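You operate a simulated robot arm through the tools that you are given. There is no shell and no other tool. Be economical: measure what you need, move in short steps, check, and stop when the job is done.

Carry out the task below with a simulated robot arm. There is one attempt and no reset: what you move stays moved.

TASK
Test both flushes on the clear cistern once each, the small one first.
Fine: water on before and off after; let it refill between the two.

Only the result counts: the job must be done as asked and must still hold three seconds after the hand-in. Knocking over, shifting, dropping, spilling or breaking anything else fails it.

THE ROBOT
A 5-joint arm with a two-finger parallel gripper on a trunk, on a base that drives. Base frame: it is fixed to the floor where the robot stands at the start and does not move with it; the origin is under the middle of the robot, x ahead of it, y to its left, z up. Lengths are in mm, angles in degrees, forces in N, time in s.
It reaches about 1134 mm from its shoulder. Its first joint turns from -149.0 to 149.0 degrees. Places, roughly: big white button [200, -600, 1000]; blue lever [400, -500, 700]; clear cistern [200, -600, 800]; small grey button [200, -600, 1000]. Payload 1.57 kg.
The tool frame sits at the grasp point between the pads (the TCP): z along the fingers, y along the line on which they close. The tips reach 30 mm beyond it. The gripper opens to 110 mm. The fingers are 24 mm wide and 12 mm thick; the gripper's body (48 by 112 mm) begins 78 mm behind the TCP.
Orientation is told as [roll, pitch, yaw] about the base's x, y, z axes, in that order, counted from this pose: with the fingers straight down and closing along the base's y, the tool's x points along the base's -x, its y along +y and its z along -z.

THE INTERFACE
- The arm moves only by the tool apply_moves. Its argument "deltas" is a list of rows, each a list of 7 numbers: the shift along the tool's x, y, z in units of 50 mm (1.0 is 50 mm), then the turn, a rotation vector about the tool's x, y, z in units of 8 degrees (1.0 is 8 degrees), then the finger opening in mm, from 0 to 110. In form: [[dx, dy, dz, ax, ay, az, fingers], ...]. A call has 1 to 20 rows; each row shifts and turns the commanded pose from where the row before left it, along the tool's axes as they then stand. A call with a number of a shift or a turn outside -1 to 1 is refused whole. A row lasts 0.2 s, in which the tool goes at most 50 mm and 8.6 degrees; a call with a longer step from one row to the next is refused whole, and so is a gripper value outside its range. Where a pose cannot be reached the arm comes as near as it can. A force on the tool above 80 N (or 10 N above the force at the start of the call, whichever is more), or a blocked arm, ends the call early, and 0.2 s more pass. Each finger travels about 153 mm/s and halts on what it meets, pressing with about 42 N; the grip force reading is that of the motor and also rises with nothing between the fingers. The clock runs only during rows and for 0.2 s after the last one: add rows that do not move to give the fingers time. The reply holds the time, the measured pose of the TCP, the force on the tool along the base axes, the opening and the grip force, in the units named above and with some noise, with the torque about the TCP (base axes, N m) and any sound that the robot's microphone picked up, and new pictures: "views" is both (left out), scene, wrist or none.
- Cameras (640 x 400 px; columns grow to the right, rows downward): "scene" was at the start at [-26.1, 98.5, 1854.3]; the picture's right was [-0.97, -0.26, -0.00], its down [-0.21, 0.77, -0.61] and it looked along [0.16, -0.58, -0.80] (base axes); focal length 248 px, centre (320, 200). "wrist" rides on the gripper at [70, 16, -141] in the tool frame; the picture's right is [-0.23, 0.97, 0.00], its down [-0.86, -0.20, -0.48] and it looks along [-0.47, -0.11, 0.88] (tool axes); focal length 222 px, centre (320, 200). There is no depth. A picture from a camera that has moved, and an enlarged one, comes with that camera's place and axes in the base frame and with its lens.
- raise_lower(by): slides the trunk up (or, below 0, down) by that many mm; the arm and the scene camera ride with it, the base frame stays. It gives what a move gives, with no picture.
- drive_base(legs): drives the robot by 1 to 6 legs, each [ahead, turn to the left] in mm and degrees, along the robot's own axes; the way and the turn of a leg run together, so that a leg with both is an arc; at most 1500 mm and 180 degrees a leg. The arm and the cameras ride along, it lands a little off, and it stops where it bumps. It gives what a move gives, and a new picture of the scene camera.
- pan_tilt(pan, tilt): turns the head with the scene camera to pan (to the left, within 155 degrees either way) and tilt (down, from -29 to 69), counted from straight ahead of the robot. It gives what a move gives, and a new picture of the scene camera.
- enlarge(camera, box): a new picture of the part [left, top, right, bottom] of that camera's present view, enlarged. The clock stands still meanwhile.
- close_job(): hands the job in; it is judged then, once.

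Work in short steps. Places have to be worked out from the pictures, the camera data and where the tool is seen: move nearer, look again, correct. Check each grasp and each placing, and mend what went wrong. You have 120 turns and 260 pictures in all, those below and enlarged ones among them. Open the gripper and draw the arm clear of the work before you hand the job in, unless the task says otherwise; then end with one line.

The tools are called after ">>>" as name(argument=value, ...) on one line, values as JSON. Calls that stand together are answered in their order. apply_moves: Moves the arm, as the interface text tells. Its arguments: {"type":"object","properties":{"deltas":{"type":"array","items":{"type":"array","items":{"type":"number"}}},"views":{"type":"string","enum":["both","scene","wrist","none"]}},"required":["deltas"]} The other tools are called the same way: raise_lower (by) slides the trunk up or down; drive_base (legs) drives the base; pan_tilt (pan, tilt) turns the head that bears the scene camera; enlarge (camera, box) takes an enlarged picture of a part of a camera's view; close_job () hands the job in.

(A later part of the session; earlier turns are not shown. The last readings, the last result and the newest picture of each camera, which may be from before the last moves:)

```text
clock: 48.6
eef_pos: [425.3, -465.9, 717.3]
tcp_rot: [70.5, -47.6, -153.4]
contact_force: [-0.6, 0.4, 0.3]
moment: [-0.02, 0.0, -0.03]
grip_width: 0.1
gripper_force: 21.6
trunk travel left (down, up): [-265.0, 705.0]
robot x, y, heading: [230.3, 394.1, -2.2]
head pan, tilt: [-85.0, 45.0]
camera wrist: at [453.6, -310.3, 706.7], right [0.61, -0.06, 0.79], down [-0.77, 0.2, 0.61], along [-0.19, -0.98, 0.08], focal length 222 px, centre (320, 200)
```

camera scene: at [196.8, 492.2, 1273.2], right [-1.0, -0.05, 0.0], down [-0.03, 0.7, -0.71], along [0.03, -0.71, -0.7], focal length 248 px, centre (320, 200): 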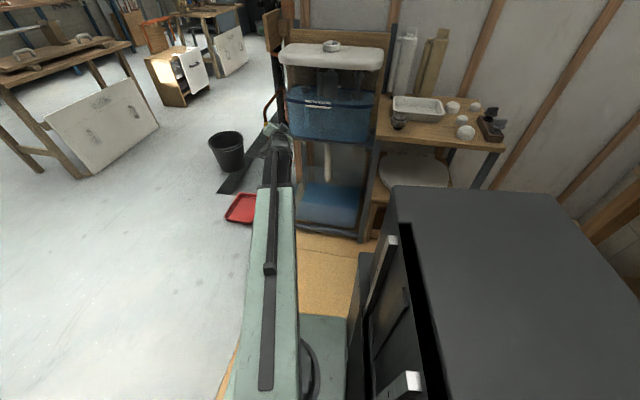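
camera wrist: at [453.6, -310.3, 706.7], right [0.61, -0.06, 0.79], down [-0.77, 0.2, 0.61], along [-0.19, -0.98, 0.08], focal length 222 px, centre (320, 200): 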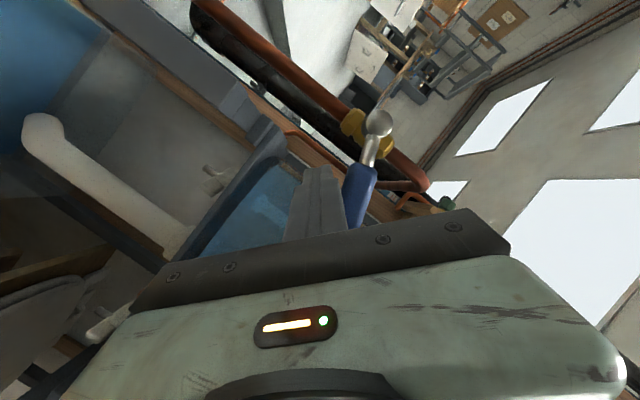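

The lever follows upward with little force and is now about 25° up. I raise another 25 mm.

>>> raise_lower(by=25)

>>> apply_moves(deltas=[[0, 0, 0, 0, 0, 0, 0]], views="wrist")

```text
clock: 49.3
eef_pos: [426.8, -466.8, 740.4]
tcp_rot: [70.5, -47.6, -153.4]
contact_force: [0.1, 0.2, 0.5]
moment: [0.02, -0.01, 0.03]
grip_width: 0.0
gripper_force: 21.3
trunk travel left (down, up): [-290.0, 680.0]
robot x, y, heading: [234.2, 395.5, -2.3]
head pan, tilt: [-85.0, 45.0]
```

```text
clock: 49.7
eef_pos: [427.3, -467.5, 741.2]
tcp_rot: [70.4, -47.6, -153.4]
contact_force: [0.2, 0.3, 0.5]
moment: [0.0, 0.0, -0.02]
grip_width: 0.0
gripper_force: 20.3
trunk travel left (down, up): [-290.0, 680.0]
robot x, y, heading: [235.1, 397.3, -2.1]
head pan, tilt: [-85.0, 45.0]
camera wrist: at [453.6, -310.3, 731.7], right [0.61, -0.06, 0.79], down [-0.77, 0.2, 0.61], along [-0.19, -0.98, 0.08], focal length 222 px, centre (320, 200)
```

wrist: 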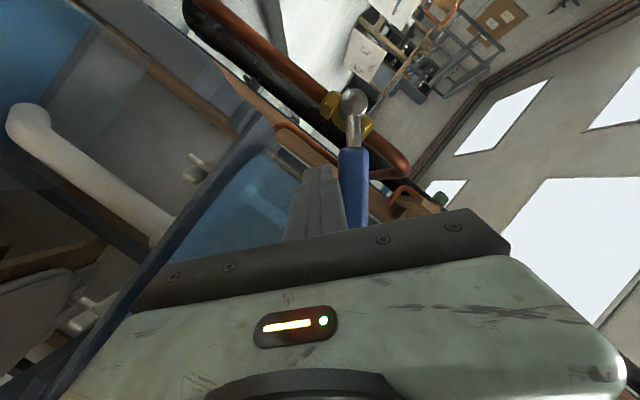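

About 38° now. I shift the fingers +x along the handle by 20 mm, then raise more.

>>> apply_moves(deltas=[[0.26, 0.303, 0, -0.12, 0.103, -0.037, 0], [0, 0, 0, 0, 0, 0, 0]], views="none")

>>> raise_lower(by=25)

>>> apply_moves(deltas=[[0, 0, 0, 0, 0, 0, 0]], views="wrist")

```text
clock: 50.3
eef_pos: [447.0, -463.3, 739.4]
tcp_rot: [70.4, -47.5, -152.0]
contact_force: [-2.4, 0.5, 0.2]
moment: [0.01, -0.08, -0.11]
grip_width: 0.0
gripper_force: 21.3
trunk travel left (down, up): [-290.0, 680.0]
robot x, y, heading: [230.5, 396.6, -2.2]
head pan, tilt: [-85.0, 45.0]
```

```text
clock: 51.0
eef_pos: [447.0, -461.8, 765.8]
tcp_rot: [70.5, -47.7, -152.1]
contact_force: [0.3, -0.1, 0.4]
moment: [-0.02, -0.01, -0.05]
grip_width: 0.0
gripper_force: 21.4
trunk travel left (down, up): [-315.0, 655.0]
robot x, y, heading: [234.2, 395.8, -2.4]
head pan, tilt: [-85.0, 45.0]
```

```text
clock: 51.4
eef_pos: [446.8, -463.0, 765.0]
tcp_rot: [70.5, -47.5, -152.0]
contact_force: [-0.4, -0.1, -1.1]
moment: [0.03, 0.02, 0.01]
grip_width: 0.0
gripper_force: 21.3
trunk travel left (down, up): [-315.0, 655.0]
robot x, y, heading: [230.0, 398.4, -2.4]
head pan, tilt: [-85.0, 45.0]
camera wrist: at [470.3, -306.2, 756.5], right [0.62, -0.04, 0.79], down [-0.77, 0.18, 0.61], along [-0.17, -0.98, 0.08], focal length 222 px, centre (320, 200)
```

wrist: 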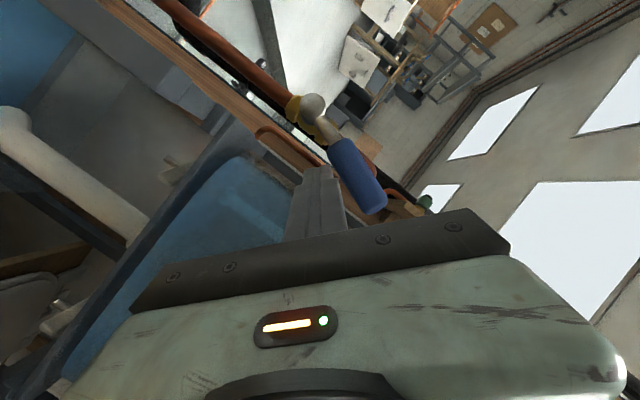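

About 70° up. I push sideways +x in small steps until it stops.

>>> apply_moves(deltas=[[0.13, 0.152, 0, -0.06, 0.052, -0.018, 0], [0.13, 0.152, 0, -0.06, 0.052, -0.018, 0], [0, 0, 0, 0, 0, 0, 0]], views="wrist")

```text
clock: 52.2
eef_pos: [461.6, -460.3, 766.4]
tcp_rot: [70.5, -47.6, -150.9]
contact_force: [-32.7, -6.1, -1.0]
moment: [0.0, 0.32, -0.91]
grip_width: 0.1
gripper_force: 21.0
trunk travel left (down, up): [-315.0, 655.0]
robot x, y, heading: [229.4, 393.9, -2.3]
head pan, tilt: [-85.0, 45.0]
camera wrist: at [482.6, -301.8, 756.7], right [0.62, -0.03, 0.79], down [-0.77, 0.16, 0.61], along [-0.15, -0.99, 0.08], focal length 222 px, centre (320, 200)
```

wrist: 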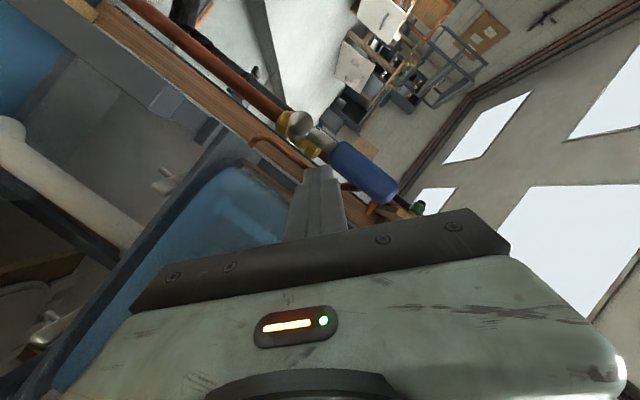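

The lever stands upright against its stop (33 N), in line with the pipe, so the water is on. I back off in -x and retract.

>>> apply_moves(deltas=[[-0.26, -0.303, 0, 0.12, -0.103, 0.037, 0], [-0.13, -0.152, 0, 0.06, -0.052, 0.018, 0], [0.136, -0.118, -0.78, 0, 0, 0, 0], [0.136, -0.118, -0.78, 0, 0, 0, 0], [0, 0, 0, 0, 0, 0, 0]], views="wrist")

>>> enlarge(camera="scene", box=[240, 30, 400, 150])

```text
clock: 53.4
eef_pos: [418.6, -387.9, 767.3]
tcp_rot: [70.5, -47.7, -152.9]
contact_force: [-0.3, -0.3, 0.2]
moment: [0.03, -0.02, 0.03]
grip_width: 0.0
gripper_force: 21.0
trunk travel left (down, up): [-315.0, 655.0]
robot x, y, heading: [232.5, 393.3, -2.1]
head pan, tilt: [-85.0, 45.0]
camera wrist: at [444.5, -230.7, 756.8], right [0.61, -0.05, 0.79], down [-0.77, 0.19, 0.61], along [-0.18, -0.98, 0.08], focal length 222 px, centre (320, 200)
```

wrist: 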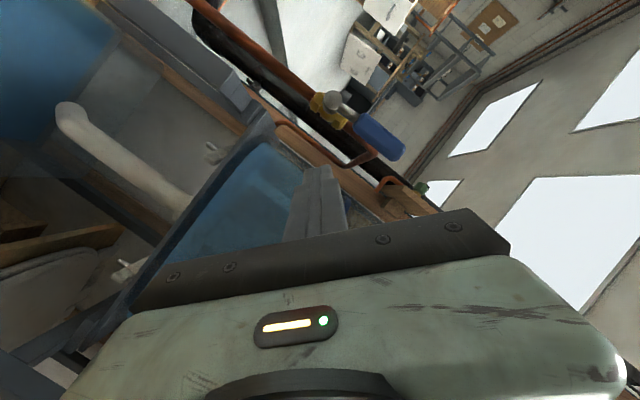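

```text
3.33 times, centred on (320, 90) of scene
camera zoom: at [197.7, 486.5, 1296.6], right [-1.0, -0.05, 0.0], down [-0.03, 0.71, -0.71], along [0.03, -0.71, -0.71], focal length 828 px, centre (320, 567)
```

zoom: 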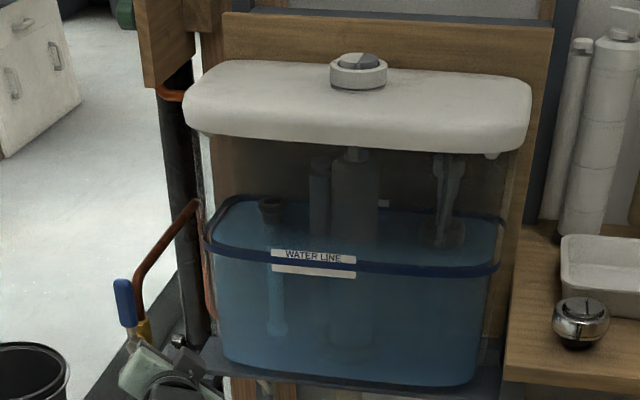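

The scene camera confirms the lever upright and the water at the line. I raise the trunk for the buttons, arm retracted.

>>> raise_lower(by=400)

>>> raise_lower(by=130)

```text
clock: 57.2
eef_pos: [419.0, -388.4, 1166.1]
tcp_rot: [70.7, -47.5, -152.9]
contact_force: [-0.5, -0.6, -0.1]
moment: [0.02, 0.03, -0.05]
grip_width: 0.1
gripper_force: 20.8
trunk travel left (down, up): [-715.0, 255.0]
robot x, y, heading: [232.2, 395.2, -2.5]
head pan, tilt: [-85.0, 45.0]
```

```text
clock: 58.8
eef_pos: [420.8, -387.9, 1294.9]
tcp_rot: [70.7, -47.7, -152.9]
contact_force: [0.3, 1.1, 0.3]
moment: [0.01, -0.02, -0.01]
grip_width: 0.2
gripper_force: 21.4
trunk travel left (down, up): [-845.0, 125.0]
robot x, y, heading: [231.9, 394.0, -2.4]
head pan, tilt: [-85.0, 45.0]
```

I spin the tool so the fingers close across the arm's plane, then un-tilt about the wrist until the fingers point straight down.

>>> apply_moves(deltas=[[0, 0, 0, 0, 0, -0.85, 0], [0, 0, 0, 0, 0, -0.85, 0], [0, 0, 0, 0, 0, -0.85, 0], [0, 0, 0, 0, 0, -0.85, 0], [0, 0, 0, 0, 0, -0.85, 0], [0, 0, 0, 0, 0, -0.85, 0], [0.668, 0, -0.047, 0, 1, 0, 0], [0.668, 0, -0.047, 0, 1, 0, 0], [0.668, 0, -0.047, 0, 1, 0, 0], [0.668, 0, -0.047, 0, 1, 0, 0], [0.668, 0, -0.047, 0, 1, 0, 0], [0.668, 0, -0.047, 0, 1, 0, 0], [0.668, 0, -0.047, 0, 1, 0, 0], [0.668, 0, -0.047, 0, 1, 0, 0], [0.668, 0, -0.047, 0, 1, 0, 0], [0.4, 0, -0.02, 0, 0.6, 0, 0], [0, 0, 0, 0, 0, 0, 0]], views="none")

```text
clock: 62.4
eef_pos: [367.6, -161.8, 1112.5]
tcp_rot: [-0.1, -0.2, -77.4]
contact_force: [0.9, 0.4, 0.4]
moment: [0.0, 0.01, 0.02]
grip_width: 0.2
gripper_force: 21.3
out of reach, approached as far as the arm can: row 11
trunk travel left (down, up): [-845.0, 125.0]
robot x, y, heading: [233.0, 394.2, -2.4]
head pan, tilt: [-85.0, 45.0]
```

Fingers are straight down at z 1112. I swing out to hover just in front of the button with the closing line along base x.

>>> apply_moves(deltas=[[0, 0, 0, 0, 0, 0.79, 0], [0, 0, 0, 0, 0, 0.79, 0], [-0.796, -0.322, 0, 0, 0, 0, 0], [-0.796, -0.322, 0, 0, 0, 0, 0], [-0.796, -0.322, 0, 0, 0, 0, 0], [-0.796, -0.322, 0, 0, 0, 0, 0], [-0.796, -0.322, 0, 0, 0, 0, 0], [-0.796, -0.322, 0, 0, 0, 0, 0], [-0.796, -0.322, 0, 0, 0, 0, 0], [-0.796, -0.322, 0, 0, 0, 0, 0], [-0.796, -0.322, 0, 0, 0, 0, 0], [-0.796, -0.322, 0, 0, 0, 0, 0], [0, 0, 0, 0, 0, 0, 0]], views="both")

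>>> enlarge(camera="wrist", box=[200, 100, 440, 250])

```text
clock: 65.2
eef_pos: [216.9, -501.8, 1111.5]
tcp_rot: [0.1, -0.5, -90.1]
contact_force: [0.6, 0.3, 0.9]
moment: [-0.01, 0.04, 0.02]
grip_width: 0.0
gripper_force: 21.4
out of reach, approached as far as the arm can: row 3, 11, 12
trunk travel left (down, up): [-845.0, 125.0]
robot x, y, heading: [234.5, 395.5, -2.5]
head pan, tilt: [-85.0, 45.0]
camera scene: at [197.4, 486.8, 1826.5], right [-1.0, -0.05, 0.0], down [-0.03, 0.71, -0.71], along [0.03, -0.71, -0.71], focal length 248 px, centre (320, 200)
camera wrist: at [233.2, -430.3, 1252.5], right [0.97, -0.23, 0.0], down [-0.2, -0.85, 0.48], along [-0.11, -0.47, -0.87], focal length 222 px, centre (320, 200)
```

scene: 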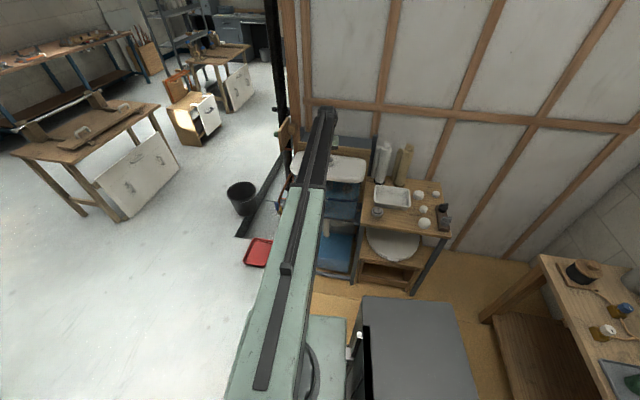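
wrist: 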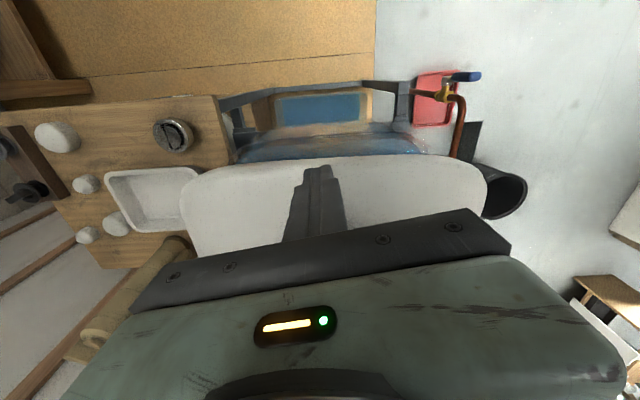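

```text
2.67 times, centred on (320, 175) of wrist
camera zoom: at [233.2, -430.3, 1252.5], right [0.97, -0.23, 0.0], down [-0.2, -0.85, 0.48], along [-0.11, -0.47, -0.87], focal length 592 px, centre (320, 267)
```

zoom: 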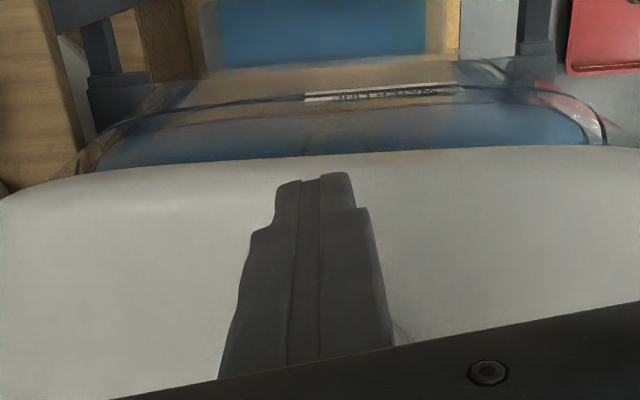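

The arm's vertical-finger reach ends at r≈897 and the button is at r≈1030. Tilting outward 36° covers that, so I tilt about the wrist with the fingers open 80 and hover above the button to measure it.

>>> apply_moves(deltas=[[0, 0, 0, 0, 0, 0.15, 80], [-0.668, 0, -0.047, 0, -1, 0, 80], [-0.668, 0, -0.047, 0, -1, 0, 80], [-0.668, 0, -0.047, 0, -1, 0, 80], [-0.668, 0, -0.047, 0, -1, 0, 80], [-0.334, 0, -0.012, 0, -0.5, 0, 80], [0, 0, 0, 0, 0, 0, 80]], views="both")

>>> enlarge(camera="wrist", box=[240, 100, 400, 220])

```text
clock: 66.8
eef_pos: [215.1, -642.0, 1158.1]
tcp_rot: [-0.1, -36.4, -91.1]
contact_force: [0.3, 0.4, -0.3]
moment: [-0.01, 0.02, 0.0]
grip_width: 79.8
gripper_force: 0.0
trunk travel left (down, up): [-845.0, 125.0]
robot x, y, heading: [231.5, 395.2, -2.3]
head pan, tilt: [-85.0, 45.0]
camera scene: at [197.5, 486.5, 1826.6], right [-1.0, -0.05, 0.0], down [-0.03, 0.71, -0.71], along [0.03, -0.71, -0.71], focal length 248 px, centre (320, 200)
camera wrist: at [235.3, -501.1, 1230.4], right [0.97, -0.2, 0.14], down [-0.21, -0.4, 0.89], along [-0.13, -0.89, -0.43], focal length 222 px, centre (320, 200)
```

scene: 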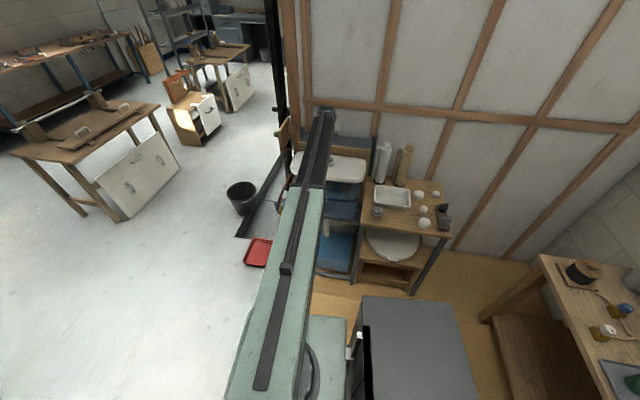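
wrist: 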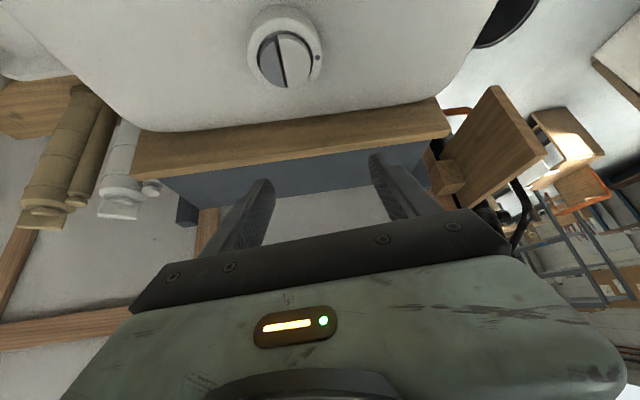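

```text
3.33 times, centred on (320, 160) of wrist
camera zoom: at [235.3, -501.1, 1230.4], right [0.97, -0.2, 0.14], down [-0.21, -0.4, 0.89], along [-0.13, -0.89, -0.43], focal length 740 px, centre (320, 333)
```

zoom: 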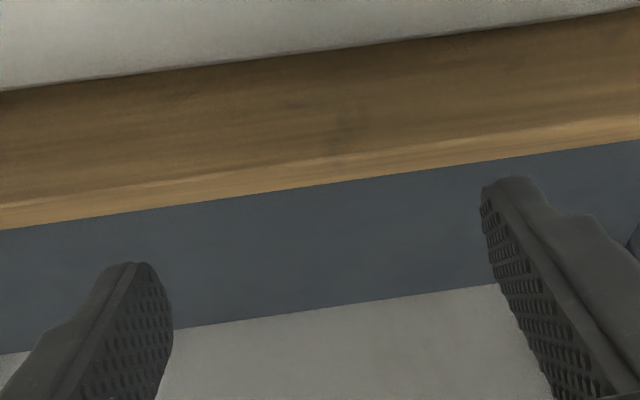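

The button is plainly visible. I enlarge it to measure its halves.

>>> enlarge(camera="wrist", box=[230, 0, 340, 110])

```text
3.64 times, centred on (285, 55) of wrist
camera zoom: at [235.3, -501.1, 1230.4], right [0.97, -0.2, 0.14], down [-0.21, -0.4, 0.89], along [-0.13, -0.89, -0.43], focal length 808 px, centre (447, 727)
```

zoom: 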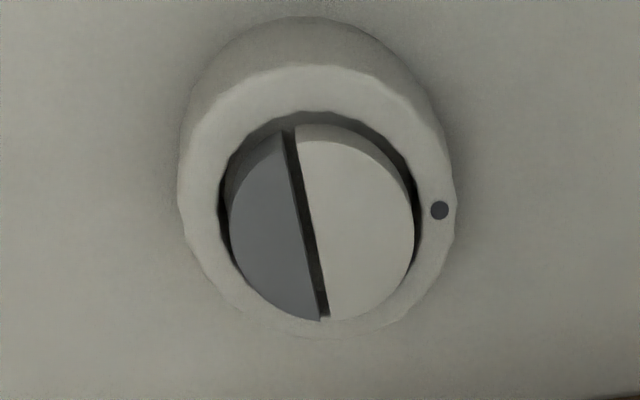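

Grey half's centre is about (188, -631) and white's about (213, -636), with tops near z 1013. I'll press grey with the +y finger alone, so I shift the TCP to about (143, -617), still high.

>>> apply_moves(deltas=[[0.19, -0.728, -0.14, 0.1445, 0, 0.196, 80], [0.19, -0.728, -0.14, 0.1445, 0, 0.196, 80], [0, 0, 0, 0, 0, 0, 80]], views="wrist")

```text
clock: 67.6
eef_pos: [145.3, -616.0, 1157.4]
tcp_rot: [0.0, -36.3, -95.2]
contact_force: [0.3, -0.4, 0.4]
moment: [0.02, 0.01, 0.01]
grip_width: 79.9
gripper_force: 0.0
trunk travel left (down, up): [-845.0, 125.0]
robot x, y, heading: [230.6, 395.0, -2.4]
head pan, tilt: [-85.0, 45.0]
camera wrist: at [174.2, -477.6, 1230.4], right [0.95, -0.27, 0.13], down [-0.24, -0.39, 0.89], along [-0.19, -0.88, -0.43], focal length 222 px, centre (320, 200)
```

wrist: 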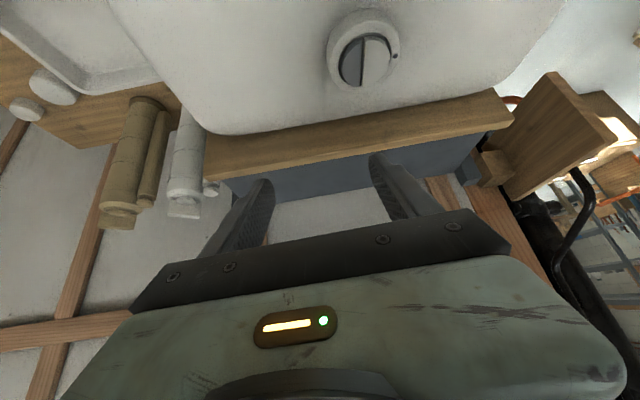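

>>> enlarge(camera="wrist", box=[310, 0, 420, 110])

```text
3.64 times, centred on (365, 55) of wrist
camera zoom: at [174.2, -477.6, 1230.4], right [0.95, -0.27, 0.13], down [-0.24, -0.39, 0.89], along [-0.19, -0.88, -0.43], focal length 808 px, centre (156, 727)
```

zoom: 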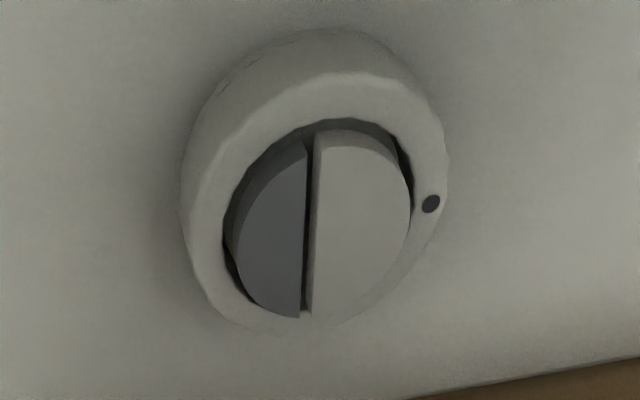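

Intersecting the two enlarged views gives the button tops at z≈1036, with grey at (193, -616) and white at (215, -625). I correct by 14 mm inward and lower the trunk 70 mm to hover about 20 mm above.

>>> apply_moves(deltas=[[0.229, 0.03, -0.168, 0, 0, 0, 80], [0, 0, 0, 0, 0, 0, 80]], views="none")

>>> raise_lower(by=-68)

>>> apply_moves(deltas=[[0, 0, 0, 0, 0, 0, 80]], views="both")

>>> enlarge(camera="wrist", box=[300, 60, 460, 220])

```text
clock: 68.2
eef_pos: [145.0, -600.9, 1158.3]
tcp_rot: [0.0, -36.3, -95.1]
contact_force: [0.2, -0.2, -0.7]
moment: [0.03, 0.02, -0.02]
grip_width: 80.0
gripper_force: 0.0
trunk travel left (down, up): [-845.0, 125.0]
robot x, y, heading: [232.9, 395.8, -2.5]
head pan, tilt: [-85.0, 45.0]
```

```text
clock: 69.3
eef_pos: [145.7, -600.5, 1090.7]
tcp_rot: [-0.1, -36.4, -95.1]
contact_force: [0.3, -0.6, -0.5]
moment: [0.0, 0.01, -0.01]
grip_width: 80.0
gripper_force: 0.2
trunk travel left (down, up): [-777.0, 193.0]
robot x, y, heading: [234.8, 397.4, -2.4]
head pan, tilt: [-85.0, 45.0]
```

```text
clock: 69.7
eef_pos: [145.7, -600.9, 1089.6]
tcp_rot: [0.0, -36.2, -95.2]
contact_force: [0.2, -0.6, 0.0]
moment: [-0.03, 0.01, 0.01]
grip_width: 79.8
gripper_force: 0.1
trunk travel left (down, up): [-777.0, 193.0]
robot x, y, heading: [232.1, 400.2, -2.2]
head pan, tilt: [-85.0, 45.0]
camera scene: at [197.5, 486.5, 1758.6], right [-1.0, -0.05, 0.0], down [-0.03, 0.71, -0.71], along [0.03, -0.71, -0.71], focal length 248 px, centre (320, 200)
camera wrist: at [175.8, -463.1, 1162.4], right [0.95, -0.27, 0.13], down [-0.24, -0.39, 0.89], along [-0.19, -0.88, -0.43], focal length 222 px, centre (320, 200)
```

scene: 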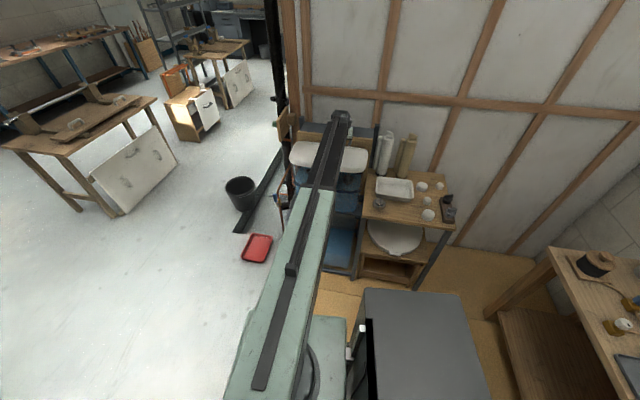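
wrist: 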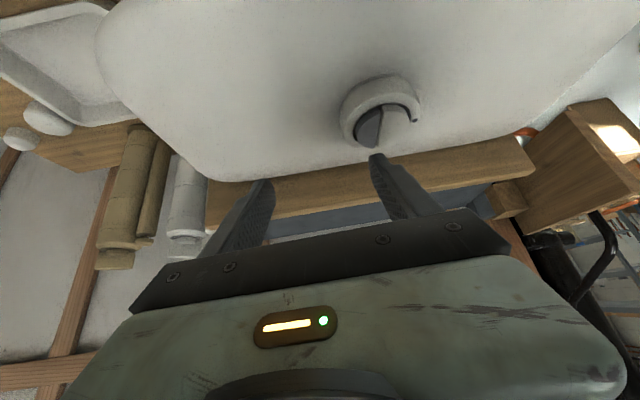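

```text
2.50 times, centred on (380, 140) of wrist
camera zoom: at [175.8, -463.1, 1162.4], right [0.95, -0.27, 0.13], down [-0.24, -0.39, 0.89], along [-0.19, -0.88, -0.43], focal length 555 px, centre (170, 350)
```

zoom: 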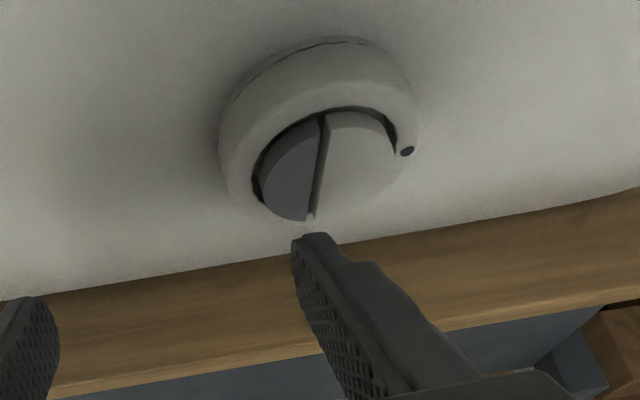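

The right finger's lower edge is at about (194, -613, 1058), over grey. I nudge 3 mm away from the split, then lower 18 mm to just above contact.

>>> apply_moves(deltas=[[0, -0.06, 0, 0, 0, 0, 80], [0, 0, 0, 0, 0, 0, 80]], views="none")

>>> raise_lower(by=-16)

>>> apply_moves(deltas=[[0, 0, 0, 0, 0, 0, 80]], views="none")

>>> enlarge(camera="wrist", box=[300, 60, 460, 220])

```text
clock: 70.3
eef_pos: [144.3, -601.8, 1089.2]
tcp_rot: [0.0, -36.4, -95.1]
contact_force: [0.2, -0.5, -0.2]
moment: [-0.02, -0.01, -0.01]
grip_width: 80.1
gripper_force: 0.1
trunk travel left (down, up): [-777.0, 193.0]
robot x, y, heading: [232.2, 395.6, -2.3]
head pan, tilt: [-85.0, 45.0]
```

```text
clock: 70.9
eef_pos: [142.2, -600.3, 1073.6]
tcp_rot: [0.1, -36.2, -95.2]
contact_force: [-0.2, 0.3, -0.4]
moment: [0.0, 0.01, 0.01]
grip_width: 80.0
gripper_force: 0.0
trunk travel left (down, up): [-761.0, 209.0]
robot x, y, heading: [231.4, 395.4, -2.5]
head pan, tilt: [-85.0, 45.0]
```

```text
clock: 71.3
eef_pos: [142.6, -601.3, 1072.9]
tcp_rot: [-0.1, -36.3, -95.1]
contact_force: [-0.1, 0.0, -0.4]
moment: [0.0, -0.01, -0.01]
grip_width: 79.9
gripper_force: 0.1
trunk travel left (down, up): [-761.0, 209.0]
robot x, y, heading: [232.2, 397.6, -2.3]
head pan, tilt: [-85.0, 45.0]
```

```text
2.50 times, centred on (380, 140) of wrist
camera zoom: at [172.7, -462.7, 1146.4], right [0.95, -0.27, 0.13], down [-0.24, -0.39, 0.89], along [-0.19, -0.88, -0.43], focal length 555 px, centre (170, 350)
```

zoom: 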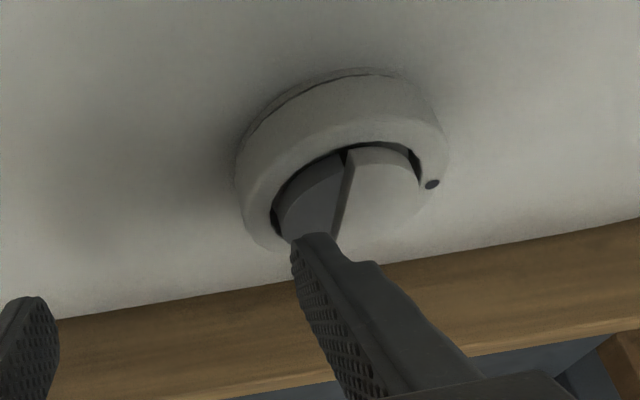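

Aligned over grey with no contact yet. I press down 12 mm with the trunk.

>>> raise_lower(by=-12)

>>> enlarge(camera="wrist", box=[300, 60, 460, 220])

```text
clock: 71.9
eef_pos: [142.4, -601.7, 1061.0]
tcp_rot: [0.0, -36.4, -95.2]
contact_force: [-0.1, 0.2, 1.4]
moment: [-0.03, -0.06, -0.01]
grip_width: 79.8
gripper_force: 0.0
trunk travel left (down, up): [-749.0, 221.0]
robot x, y, heading: [231.3, 397.1, -2.6]
head pan, tilt: [-85.0, 45.0]
```

```text
2.50 times, centred on (380, 140) of wrist
camera zoom: at [172.7, -462.6, 1134.5], right [0.95, -0.27, 0.14], down [-0.24, -0.39, 0.89], along [-0.19, -0.88, -0.43], focal length 555 px, centre (170, 350)
```

zoom: 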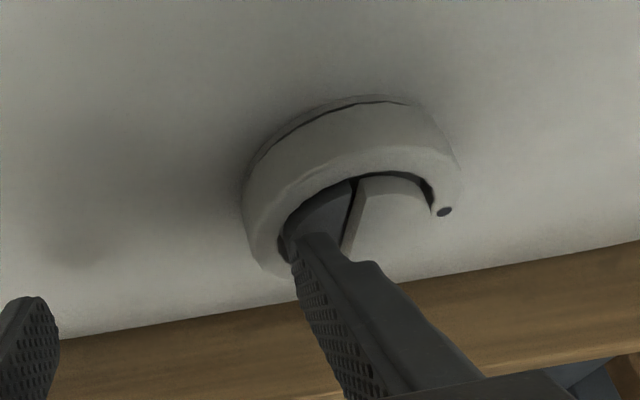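

Light contact (1.4 N). I press further by 5 mm.

>>> raise_lower(by=-5)

>>> apply_moves(deltas=[[0, 0, 0, 0, 0, 0, 80]], views="none")

>>> enlarge(camera="wrist", box=[300, 60, 460, 220])

>>> enlarge(camera="scene", box=[270, 110, 390, 210])

```text
clock: 72.4
eef_pos: [143.2, -600.9, 1058.3]
tcp_rot: [0.1, -36.5, -95.2]
contact_force: [-0.3, -6.5, 18.7]
moment: [-0.42, -0.71, -0.34]
grip_width: 79.8
gripper_force: 0.1
trunk travel left (down, up): [-744.0, 226.0]
robot x, y, heading: [231.6, 394.9, -2.4]
head pan, tilt: [-85.0, 45.0]
```

```text
clock: 72.8
eef_pos: [142.8, -600.1, 1057.9]
tcp_rot: [0.1, -36.4, -95.2]
contact_force: [-0.2, -7.9, 20.5]
moment: [-0.47, -0.8, -0.38]
grip_width: 80.0
gripper_force: 0.1
trunk travel left (down, up): [-744.0, 226.0]
robot x, y, heading: [230.0, 396.4, -2.4]
head pan, tilt: [-85.0, 45.0]
```

```text
2.50 times, centred on (380, 140) of wrist
camera zoom: at [172.8, -461.7, 1130.6], right [0.95, -0.27, 0.14], down [-0.24, -0.38, 0.89], along [-0.19, -0.88, -0.43], focal length 555 px, centre (170, 350)
```

zoom: 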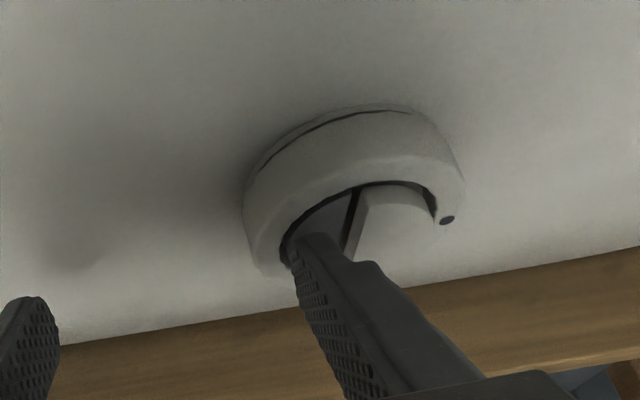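

```text
4.00 times, centred on (330, 160) of scene
camera zoom: at [197.6, 488.6, 1725.6], right [-1.0, -0.05, 0.0], down [-0.03, 0.71, -0.71], along [0.03, -0.71, -0.71], focal length 993 px, centre (280, 360)
```

zoom: 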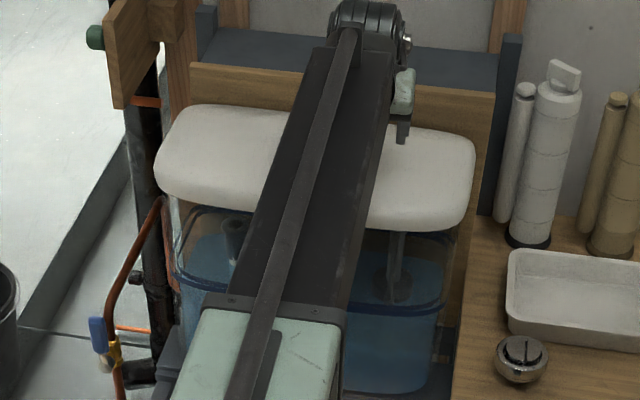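

20 N of resistance, and the water may already be dropping. I look again at the cistern before pressing any further.

>>> enlarge(camera="scene", box=[285, 150, 355, 210])

>>> apply_moves(deltas=[[0, 0, 0, 0, 0, 0, 80]], views="none")

>>> enlarge(camera="scene", box=[285, 150, 355, 210])

```text
6.67 times, centred on (320, 180) of scene
camera zoom: at [197.6, 488.6, 1725.6], right [-1.0, -0.05, 0.0], down [-0.03, 0.71, -0.71], along [0.03, -0.71, -0.71], focal length 1655 px, centre (320, 333)
```

zoom: 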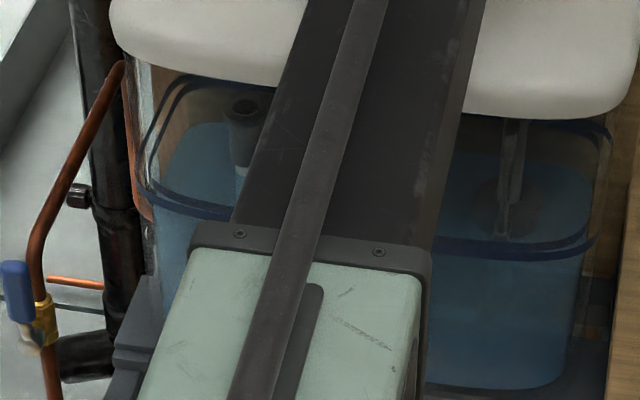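

```text
clock: 73.2
eef_pos: [143.2, -600.8, 1058.6]
tcp_rot: [0.0, -36.5, -95.2]
contact_force: [-0.2, -7.6, 19.0]
moment: [-0.49, -0.8, -0.35]
grip_width: 79.8
gripper_force: 0.1
trunk travel left (down, up): [-744.0, 226.0]
robot x, y, heading: [231.5, 395.6, -2.2]
head pan, tilt: [-85.0, 45.0]
```

```text
6.67 times, centred on (320, 180) of scene
camera zoom: at [197.6, 488.6, 1725.5], right [-1.0, -0.05, 0.0], down [-0.03, 0.71, -0.71], along [0.03, -0.71, -0.71], focal length 1655 px, centre (320, 333)
```

zoom: 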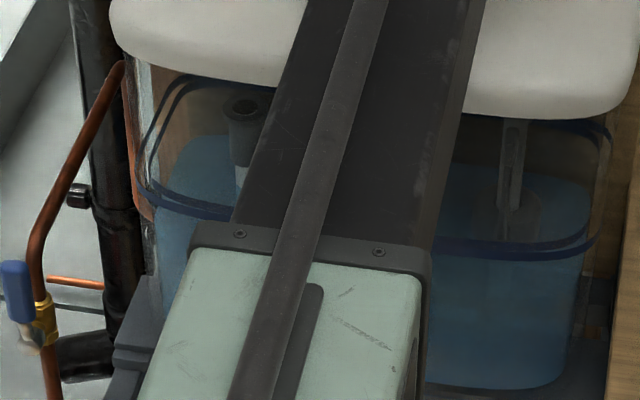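

The level is falling, so the small flush is running. I release the button.

>>> raise_lower(by=45)

>>> enlarge(camera="scene", box=[280, 140, 370, 215])

>>> enlarge(camera="wrist", box=[300, 60, 460, 220])

```text
clock: 74.1
eef_pos: [143.3, -600.2, 1103.2]
tcp_rot: [0.0, -36.3, -95.2]
contact_force: [0.1, 0.3, 0.3]
moment: [-0.03, 0.01, 0.0]
grip_width: 80.0
gripper_force: 0.1
trunk travel left (down, up): [-789.0, 181.0]
robot x, y, heading: [235.7, 395.3, -2.4]
head pan, tilt: [-85.0, 45.0]
```

```text
5.33 times, centred on (325, 178) of scene
camera zoom: at [197.5, 486.4, 1770.6], right [-1.0, -0.05, 0.0], down [-0.03, 0.71, -0.71], along [0.03, -0.71, -0.71], focal length 1324 px, centre (293, 320)
```

zoom: 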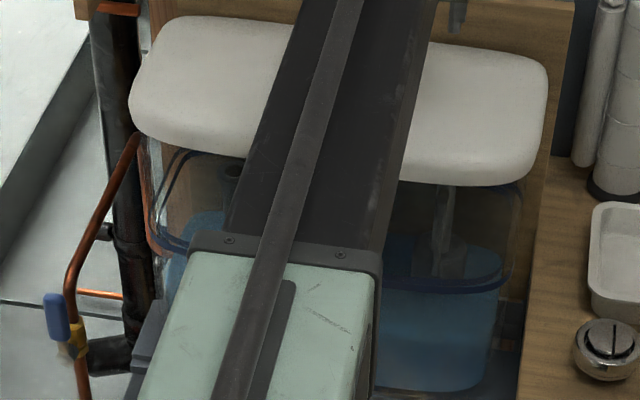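

```text
2.50 times, centred on (380, 140) of wrist
camera zoom: at [172.7, -462.7, 1174.3], right [0.95, -0.27, 0.13], down [-0.24, -0.39, 0.89], along [-0.19, -0.88, -0.43], focal length 555 px, centre (170, 350)
```

zoom: 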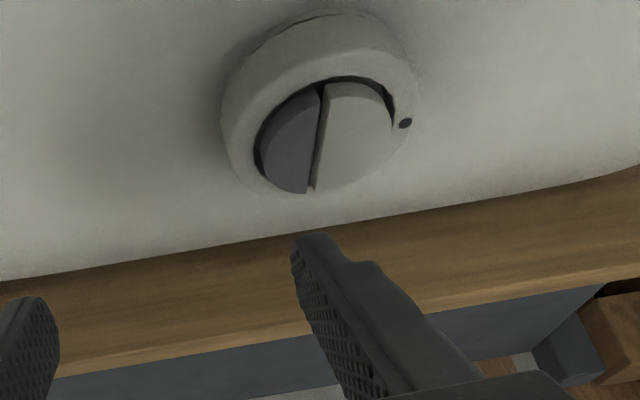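

Grey has sprung back and the level has dropped partway. While it refills I shift the same finger over the white half, high above it, and wait.

>>> apply_moves(deltas=[[-0.105, 0.51, 0.077, -0.107, 0, -0.146, 80], [0, 0, 0, 0, 0, 0, 80], [0, 0, 0, 0, 0, 0, 80], [0, 0, 0, 0, 0, 0, 80], [0, 0, 0, 0, 0, 0, 80], [0, 0, 0, 0, 0, 0, 80], [0, 0, 0, 0, 0, 0, 80], [0, 0, 0, 0, 0, 0, 80], [0, 0, 0, 0, 0, 0, 80], [0, 0, 0, 0, 0, 0, 80], [0, 0, 0, 0, 0, 0, 80], [0, 0, 0, 0, 0, 0, 80], [0, 0, 0, 0, 0, 0, 80], [0, 0, 0, 0, 0, 0, 80], [0, 0, 0, 0, 0, 0, 80]], views="none")

>>> enlarge(camera="scene", box=[280, 140, 370, 215])

>>> enlarge(camera="wrist", box=[300, 60, 460, 220])

```text
clock: 77.3
eef_pos: [167.6, -610.4, 1102.1]
tcp_rot: [0.0, -36.3, -93.6]
contact_force: [-0.2, -0.3, 0.0]
moment: [-0.01, -0.01, 0.03]
grip_width: 79.9
gripper_force: 0.0
trunk travel left (down, up): [-789.0, 181.0]
robot x, y, heading: [234.3, 396.9, -2.3]
head pan, tilt: [-85.0, 45.0]
```

```text
5.33 times, centred on (325, 178) of scene
camera zoom: at [197.5, 486.5, 1770.6], right [-1.0, -0.05, 0.0], down [-0.03, 0.71, -0.71], along [0.03, -0.71, -0.71], focal length 1324 px, centre (293, 320)
```

zoom: 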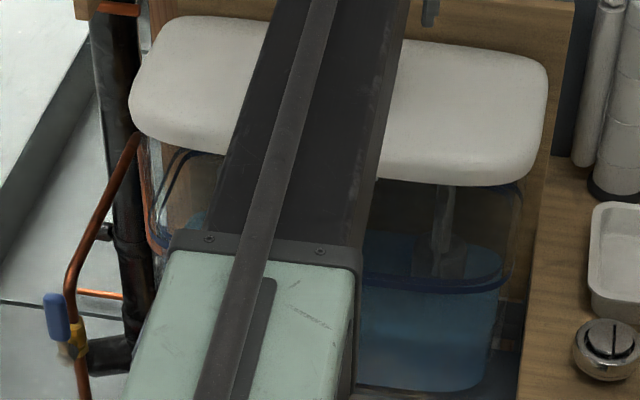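

```text
2.50 times, centred on (380, 140) of wrist
camera zoom: at [193.9, -470.5, 1174.4], right [0.96, -0.25, 0.13], down [-0.23, -0.39, 0.89], along [-0.17, -0.89, -0.43], focal length 555 px, centre (170, 350)
```

zoom: 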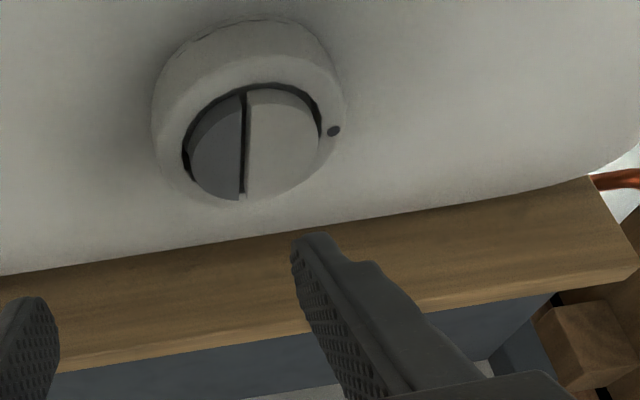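

The level is rising slowly. I wait about 12 seconds.

>>> apply_moves(deltas=[[0, 0, 0, 0, 0, 0, 80], [0, 0, 0, 0, 0, 0, 80], [0, 0, 0, 0, 0, 0, 80], [0, 0, 0, 0, 0, 0, 80], [0, 0, 0, 0, 0, 0, 80], [0, 0, 0, 0, 0, 0, 80], [0, 0, 0, 0, 0, 0, 80], [0, 0, 0, 0, 0, 0, 80], [0, 0, 0, 0, 0, 0, 80], [0, 0, 0, 0, 0, 0, 80], [0, 0, 0, 0, 0, 0, 80], [0, 0, 0, 0, 0, 0, 80], [0, 0, 0, 0, 0, 0, 80], [0, 0, 0, 0, 0, 0, 80], [0, 0, 0, 0, 0, 0, 80], [0, 0, 0, 0, 0, 0, 80], [0, 0, 0, 0, 0, 0, 80], [0, 0, 0, 0, 0, 0, 80], [0, 0, 0, 0, 0, 0, 80], [0, 0, 0, 0, 0, 0, 80]], views="none")

>>> apply_moves(deltas=[[0, 0, 0, 0, 0, 0, 80], [0, 0, 0, 0, 0, 0, 80], [0, 0, 0, 0, 0, 0, 80], [0, 0, 0, 0, 0, 0, 80], [0, 0, 0, 0, 0, 0, 80], [0, 0, 0, 0, 0, 0, 80], [0, 0, 0, 0, 0, 0, 80], [0, 0, 0, 0, 0, 0, 80], [0, 0, 0, 0, 0, 0, 80], [0, 0, 0, 0, 0, 0, 80], [0, 0, 0, 0, 0, 0, 80], [0, 0, 0, 0, 0, 0, 80], [0, 0, 0, 0, 0, 0, 80], [0, 0, 0, 0, 0, 0, 80], [0, 0, 0, 0, 0, 0, 80], [0, 0, 0, 0, 0, 0, 80], [0, 0, 0, 0, 0, 0, 80], [0, 0, 0, 0, 0, 0, 80], [0, 0, 0, 0, 0, 0, 80], [0, 0, 0, 0, 0, 0, 80]], views="none")

>>> apply_moves(deltas=[[0, 0, 0, 0, 0, 0, 80], [0, 0, 0, 0, 0, 0, 80], [0, 0, 0, 0, 0, 0, 80], [0, 0, 0, 0, 0, 0, 80], [0, 0, 0, 0, 0, 0, 80], [0, 0, 0, 0, 0, 0, 80], [0, 0, 0, 0, 0, 0, 80], [0, 0, 0, 0, 0, 0, 80], [0, 0, 0, 0, 0, 0, 80], [0, 0, 0, 0, 0, 0, 80], [0, 0, 0, 0, 0, 0, 80], [0, 0, 0, 0, 0, 0, 80], [0, 0, 0, 0, 0, 0, 80], [0, 0, 0, 0, 0, 0, 80], [0, 0, 0, 0, 0, 0, 80], [0, 0, 0, 0, 0, 0, 80], [0, 0, 0, 0, 0, 0, 80], [0, 0, 0, 0, 0, 0, 80], [0, 0, 0, 0, 0, 0, 80], [0, 0, 0, 0, 0, 0, 80]], views="none")

>>> enlarge(camera="scene", box=[280, 140, 370, 215])

```text
clock: 81.5
eef_pos: [168.2, -609.4, 1100.1]
tcp_rot: [0.0, -36.2, -93.7]
contact_force: [0.0, -1.2, -0.6]
moment: [-0.01, -0.05, 0.06]
grip_width: 80.0
gripper_force: 0.1
trunk travel left (down, up): [-789.0, 181.0]
robot x, y, heading: [229.5, 393.3, -2.5]
head pan, tilt: [-85.0, 45.0]
```

```text
clock: 85.7
eef_pos: [168.0, -609.9, 1102.4]
tcp_rot: [0.0, -36.3, -93.6]
contact_force: [-0.6, 0.0, 0.2]
moment: [0.0, -0.04, 0.02]
grip_width: 79.9
gripper_force: 0.2
trunk travel left (down, up): [-789.0, 181.0]
robot x, y, heading: [233.1, 398.2, -2.4]
head pan, tilt: [-85.0, 45.0]
```

```text
clock: 89.9
eef_pos: [168.0, -608.3, 1101.2]
tcp_rot: [0.0, -36.4, -93.7]
contact_force: [-0.4, 0.7, -0.2]
moment: [0.0, 0.01, 0.0]
grip_width: 80.4
gripper_force: 0.0
trunk travel left (down, up): [-789.0, 181.0]
robot x, y, heading: [233.1, 395.6, -1.9]
head pan, tilt: [-85.0, 45.0]
```

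```text
5.33 times, centred on (325, 178) of scene
camera zoom: at [197.5, 486.5, 1770.6], right [-1.0, -0.05, 0.0], down [-0.03, 0.71, -0.71], along [0.03, -0.71, -0.71], focal length 1324 px, centre (293, 320)
```

zoom: 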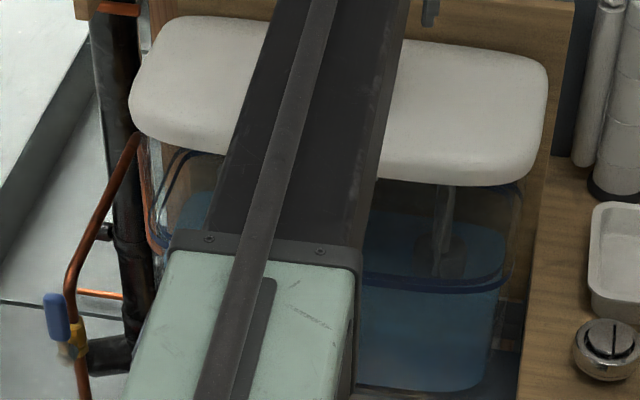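

Still filling. I wait another 20 seconds or so.

>>> apply_moves(deltas=[[0, 0, 0, 0, 0, 0, 80], [0, 0, 0, 0, 0, 0, 80], [0, 0, 0, 0, 0, 0, 80], [0, 0, 0, 0, 0, 0, 80], [0, 0, 0, 0, 0, 0, 80], [0, 0, 0, 0, 0, 0, 80], [0, 0, 0, 0, 0, 0, 80], [0, 0, 0, 0, 0, 0, 80], [0, 0, 0, 0, 0, 0, 80], [0, 0, 0, 0, 0, 0, 80], [0, 0, 0, 0, 0, 0, 80], [0, 0, 0, 0, 0, 0, 80], [0, 0, 0, 0, 0, 0, 80], [0, 0, 0, 0, 0, 0, 80], [0, 0, 0, 0, 0, 0, 80], [0, 0, 0, 0, 0, 0, 80], [0, 0, 0, 0, 0, 0, 80], [0, 0, 0, 0, 0, 0, 80], [0, 0, 0, 0, 0, 0, 80], [0, 0, 0, 0, 0, 0, 80]], views="none")

>>> apply_moves(deltas=[[0, 0, 0, 0, 0, 0, 80], [0, 0, 0, 0, 0, 0, 80], [0, 0, 0, 0, 0, 0, 80], [0, 0, 0, 0, 0, 0, 80], [0, 0, 0, 0, 0, 0, 80], [0, 0, 0, 0, 0, 0, 80], [0, 0, 0, 0, 0, 0, 80], [0, 0, 0, 0, 0, 0, 80], [0, 0, 0, 0, 0, 0, 80], [0, 0, 0, 0, 0, 0, 80], [0, 0, 0, 0, 0, 0, 80], [0, 0, 0, 0, 0, 0, 80], [0, 0, 0, 0, 0, 0, 80], [0, 0, 0, 0, 0, 0, 80], [0, 0, 0, 0, 0, 0, 80], [0, 0, 0, 0, 0, 0, 80], [0, 0, 0, 0, 0, 0, 80], [0, 0, 0, 0, 0, 0, 80], [0, 0, 0, 0, 0, 0, 80], [0, 0, 0, 0, 0, 0, 80]], views="none")

>>> apply_moves(deltas=[[0, 0, 0, 0, 0, 0, 80], [0, 0, 0, 0, 0, 0, 80], [0, 0, 0, 0, 0, 0, 80], [0, 0, 0, 0, 0, 0, 80], [0, 0, 0, 0, 0, 0, 80], [0, 0, 0, 0, 0, 0, 80], [0, 0, 0, 0, 0, 0, 80], [0, 0, 0, 0, 0, 0, 80], [0, 0, 0, 0, 0, 0, 80], [0, 0, 0, 0, 0, 0, 80], [0, 0, 0, 0, 0, 0, 80], [0, 0, 0, 0, 0, 0, 80], [0, 0, 0, 0, 0, 0, 80], [0, 0, 0, 0, 0, 0, 80], [0, 0, 0, 0, 0, 0, 80], [0, 0, 0, 0, 0, 0, 80], [0, 0, 0, 0, 0, 0, 80], [0, 0, 0, 0, 0, 0, 80], [0, 0, 0, 0, 0, 0, 80], [0, 0, 0, 0, 0, 0, 80]], views="none")

>>> apply_moves(deltas=[[0, 0, 0, 0, 0, 0, 80], [0, 0, 0, 0, 0, 0, 80], [0, 0, 0, 0, 0, 0, 80], [0, 0, 0, 0, 0, 0, 80], [0, 0, 0, 0, 0, 0, 80], [0, 0, 0, 0, 0, 0, 80], [0, 0, 0, 0, 0, 0, 80], [0, 0, 0, 0, 0, 0, 80], [0, 0, 0, 0, 0, 0, 80], [0, 0, 0, 0, 0, 0, 80], [0, 0, 0, 0, 0, 0, 80], [0, 0, 0, 0, 0, 0, 80], [0, 0, 0, 0, 0, 0, 80], [0, 0, 0, 0, 0, 0, 80], [0, 0, 0, 0, 0, 0, 80], [0, 0, 0, 0, 0, 0, 80], [0, 0, 0, 0, 0, 0, 80], [0, 0, 0, 0, 0, 0, 80], [0, 0, 0, 0, 0, 0, 80], [0, 0, 0, 0, 0, 0, 80]], views="none")

>>> apply_moves(deltas=[[0, 0, 0, 0, 0, 0, 80], [0, 0, 0, 0, 0, 0, 80], [0, 0, 0, 0, 0, 0, 80], [0, 0, 0, 0, 0, 0, 80], [0, 0, 0, 0, 0, 0, 80], [0, 0, 0, 0, 0, 0, 80], [0, 0, 0, 0, 0, 0, 80], [0, 0, 0, 0, 0, 0, 80], [0, 0, 0, 0, 0, 0, 80], [0, 0, 0, 0, 0, 0, 80], [0, 0, 0, 0, 0, 0, 80], [0, 0, 0, 0, 0, 0, 80], [0, 0, 0, 0, 0, 0, 80], [0, 0, 0, 0, 0, 0, 80], [0, 0, 0, 0, 0, 0, 80], [0, 0, 0, 0, 0, 0, 80], [0, 0, 0, 0, 0, 0, 80], [0, 0, 0, 0, 0, 0, 80], [0, 0, 0, 0, 0, 0, 80], [0, 0, 0, 0, 0, 0, 80]], views="none")

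>>> enlarge(camera="scene", box=[280, 140, 370, 215])

```text
clock: 94.1
eef_pos: [168.3, -608.8, 1101.9]
tcp_rot: [0.0, -36.3, -93.7]
contact_force: [0.4, -0.1, 0.3]
moment: [0.0, 0.01, 0.02]
grip_width: 80.1
gripper_force: 0.1
trunk travel left (down, up): [-789.0, 181.0]
robot x, y, heading: [234.1, 393.9, -2.1]
head pan, tilt: [-85.0, 45.0]
```

```text
clock: 98.3
eef_pos: [167.5, -610.0, 1101.4]
tcp_rot: [0.0, -36.3, -93.7]
contact_force: [-0.3, -0.1, 1.0]
moment: [0.02, 0.01, 0.03]
grip_width: 80.0
gripper_force: 0.1
trunk travel left (down, up): [-789.0, 181.0]
robot x, y, heading: [235.2, 393.7, -2.3]
head pan, tilt: [-85.0, 45.0]
```

```text
clock: 102.5
eef_pos: [167.2, -609.9, 1100.7]
tcp_rot: [0.0, -36.4, -93.7]
contact_force: [0.6, 0.8, -0.3]
moment: [0.03, -0.02, -0.05]
grip_width: 79.7
gripper_force: 0.1
trunk travel left (down, up): [-789.0, 181.0]
robot x, y, heading: [235.2, 396.5, -2.3]
head pan, tilt: [-85.0, 45.0]
```

```text
clock: 106.7
eef_pos: [168.4, -610.8, 1101.2]
tcp_rot: [-0.1, -36.3, -93.6]
contact_force: [-0.3, -0.9, -1.2]
moment: [-0.01, 0.02, -0.03]
grip_width: 80.1
gripper_force: 0.0
trunk travel left (down, up): [-789.0, 181.0]
robot x, y, heading: [226.9, 398.5, -2.3]
head pan, tilt: [-85.0, 45.0]
```

```text
clock: 110.9
eef_pos: [167.8, -609.4, 1101.5]
tcp_rot: [0.0, -36.3, -93.6]
contact_force: [0.1, -0.4, 0.2]
moment: [0.01, -0.02, -0.01]
grip_width: 80.1
gripper_force: 0.1
trunk travel left (down, up): [-789.0, 181.0]
robot x, y, heading: [232.2, 396.3, -2.4]
head pan, tilt: [-85.0, 45.0]
```

```text
5.33 times, centred on (325, 178) of scene
camera zoom: at [197.5, 486.5, 1770.6], right [-1.0, -0.05, 0.0], down [-0.03, 0.71, -0.71], along [0.03, -0.71, -0.71], focal length 1324 px, centre (293, 320)
```

zoom: 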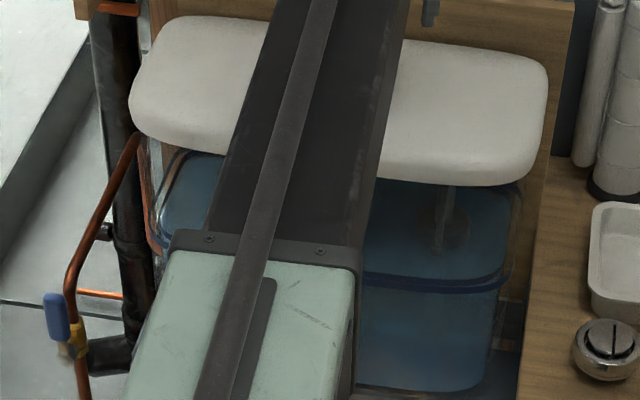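

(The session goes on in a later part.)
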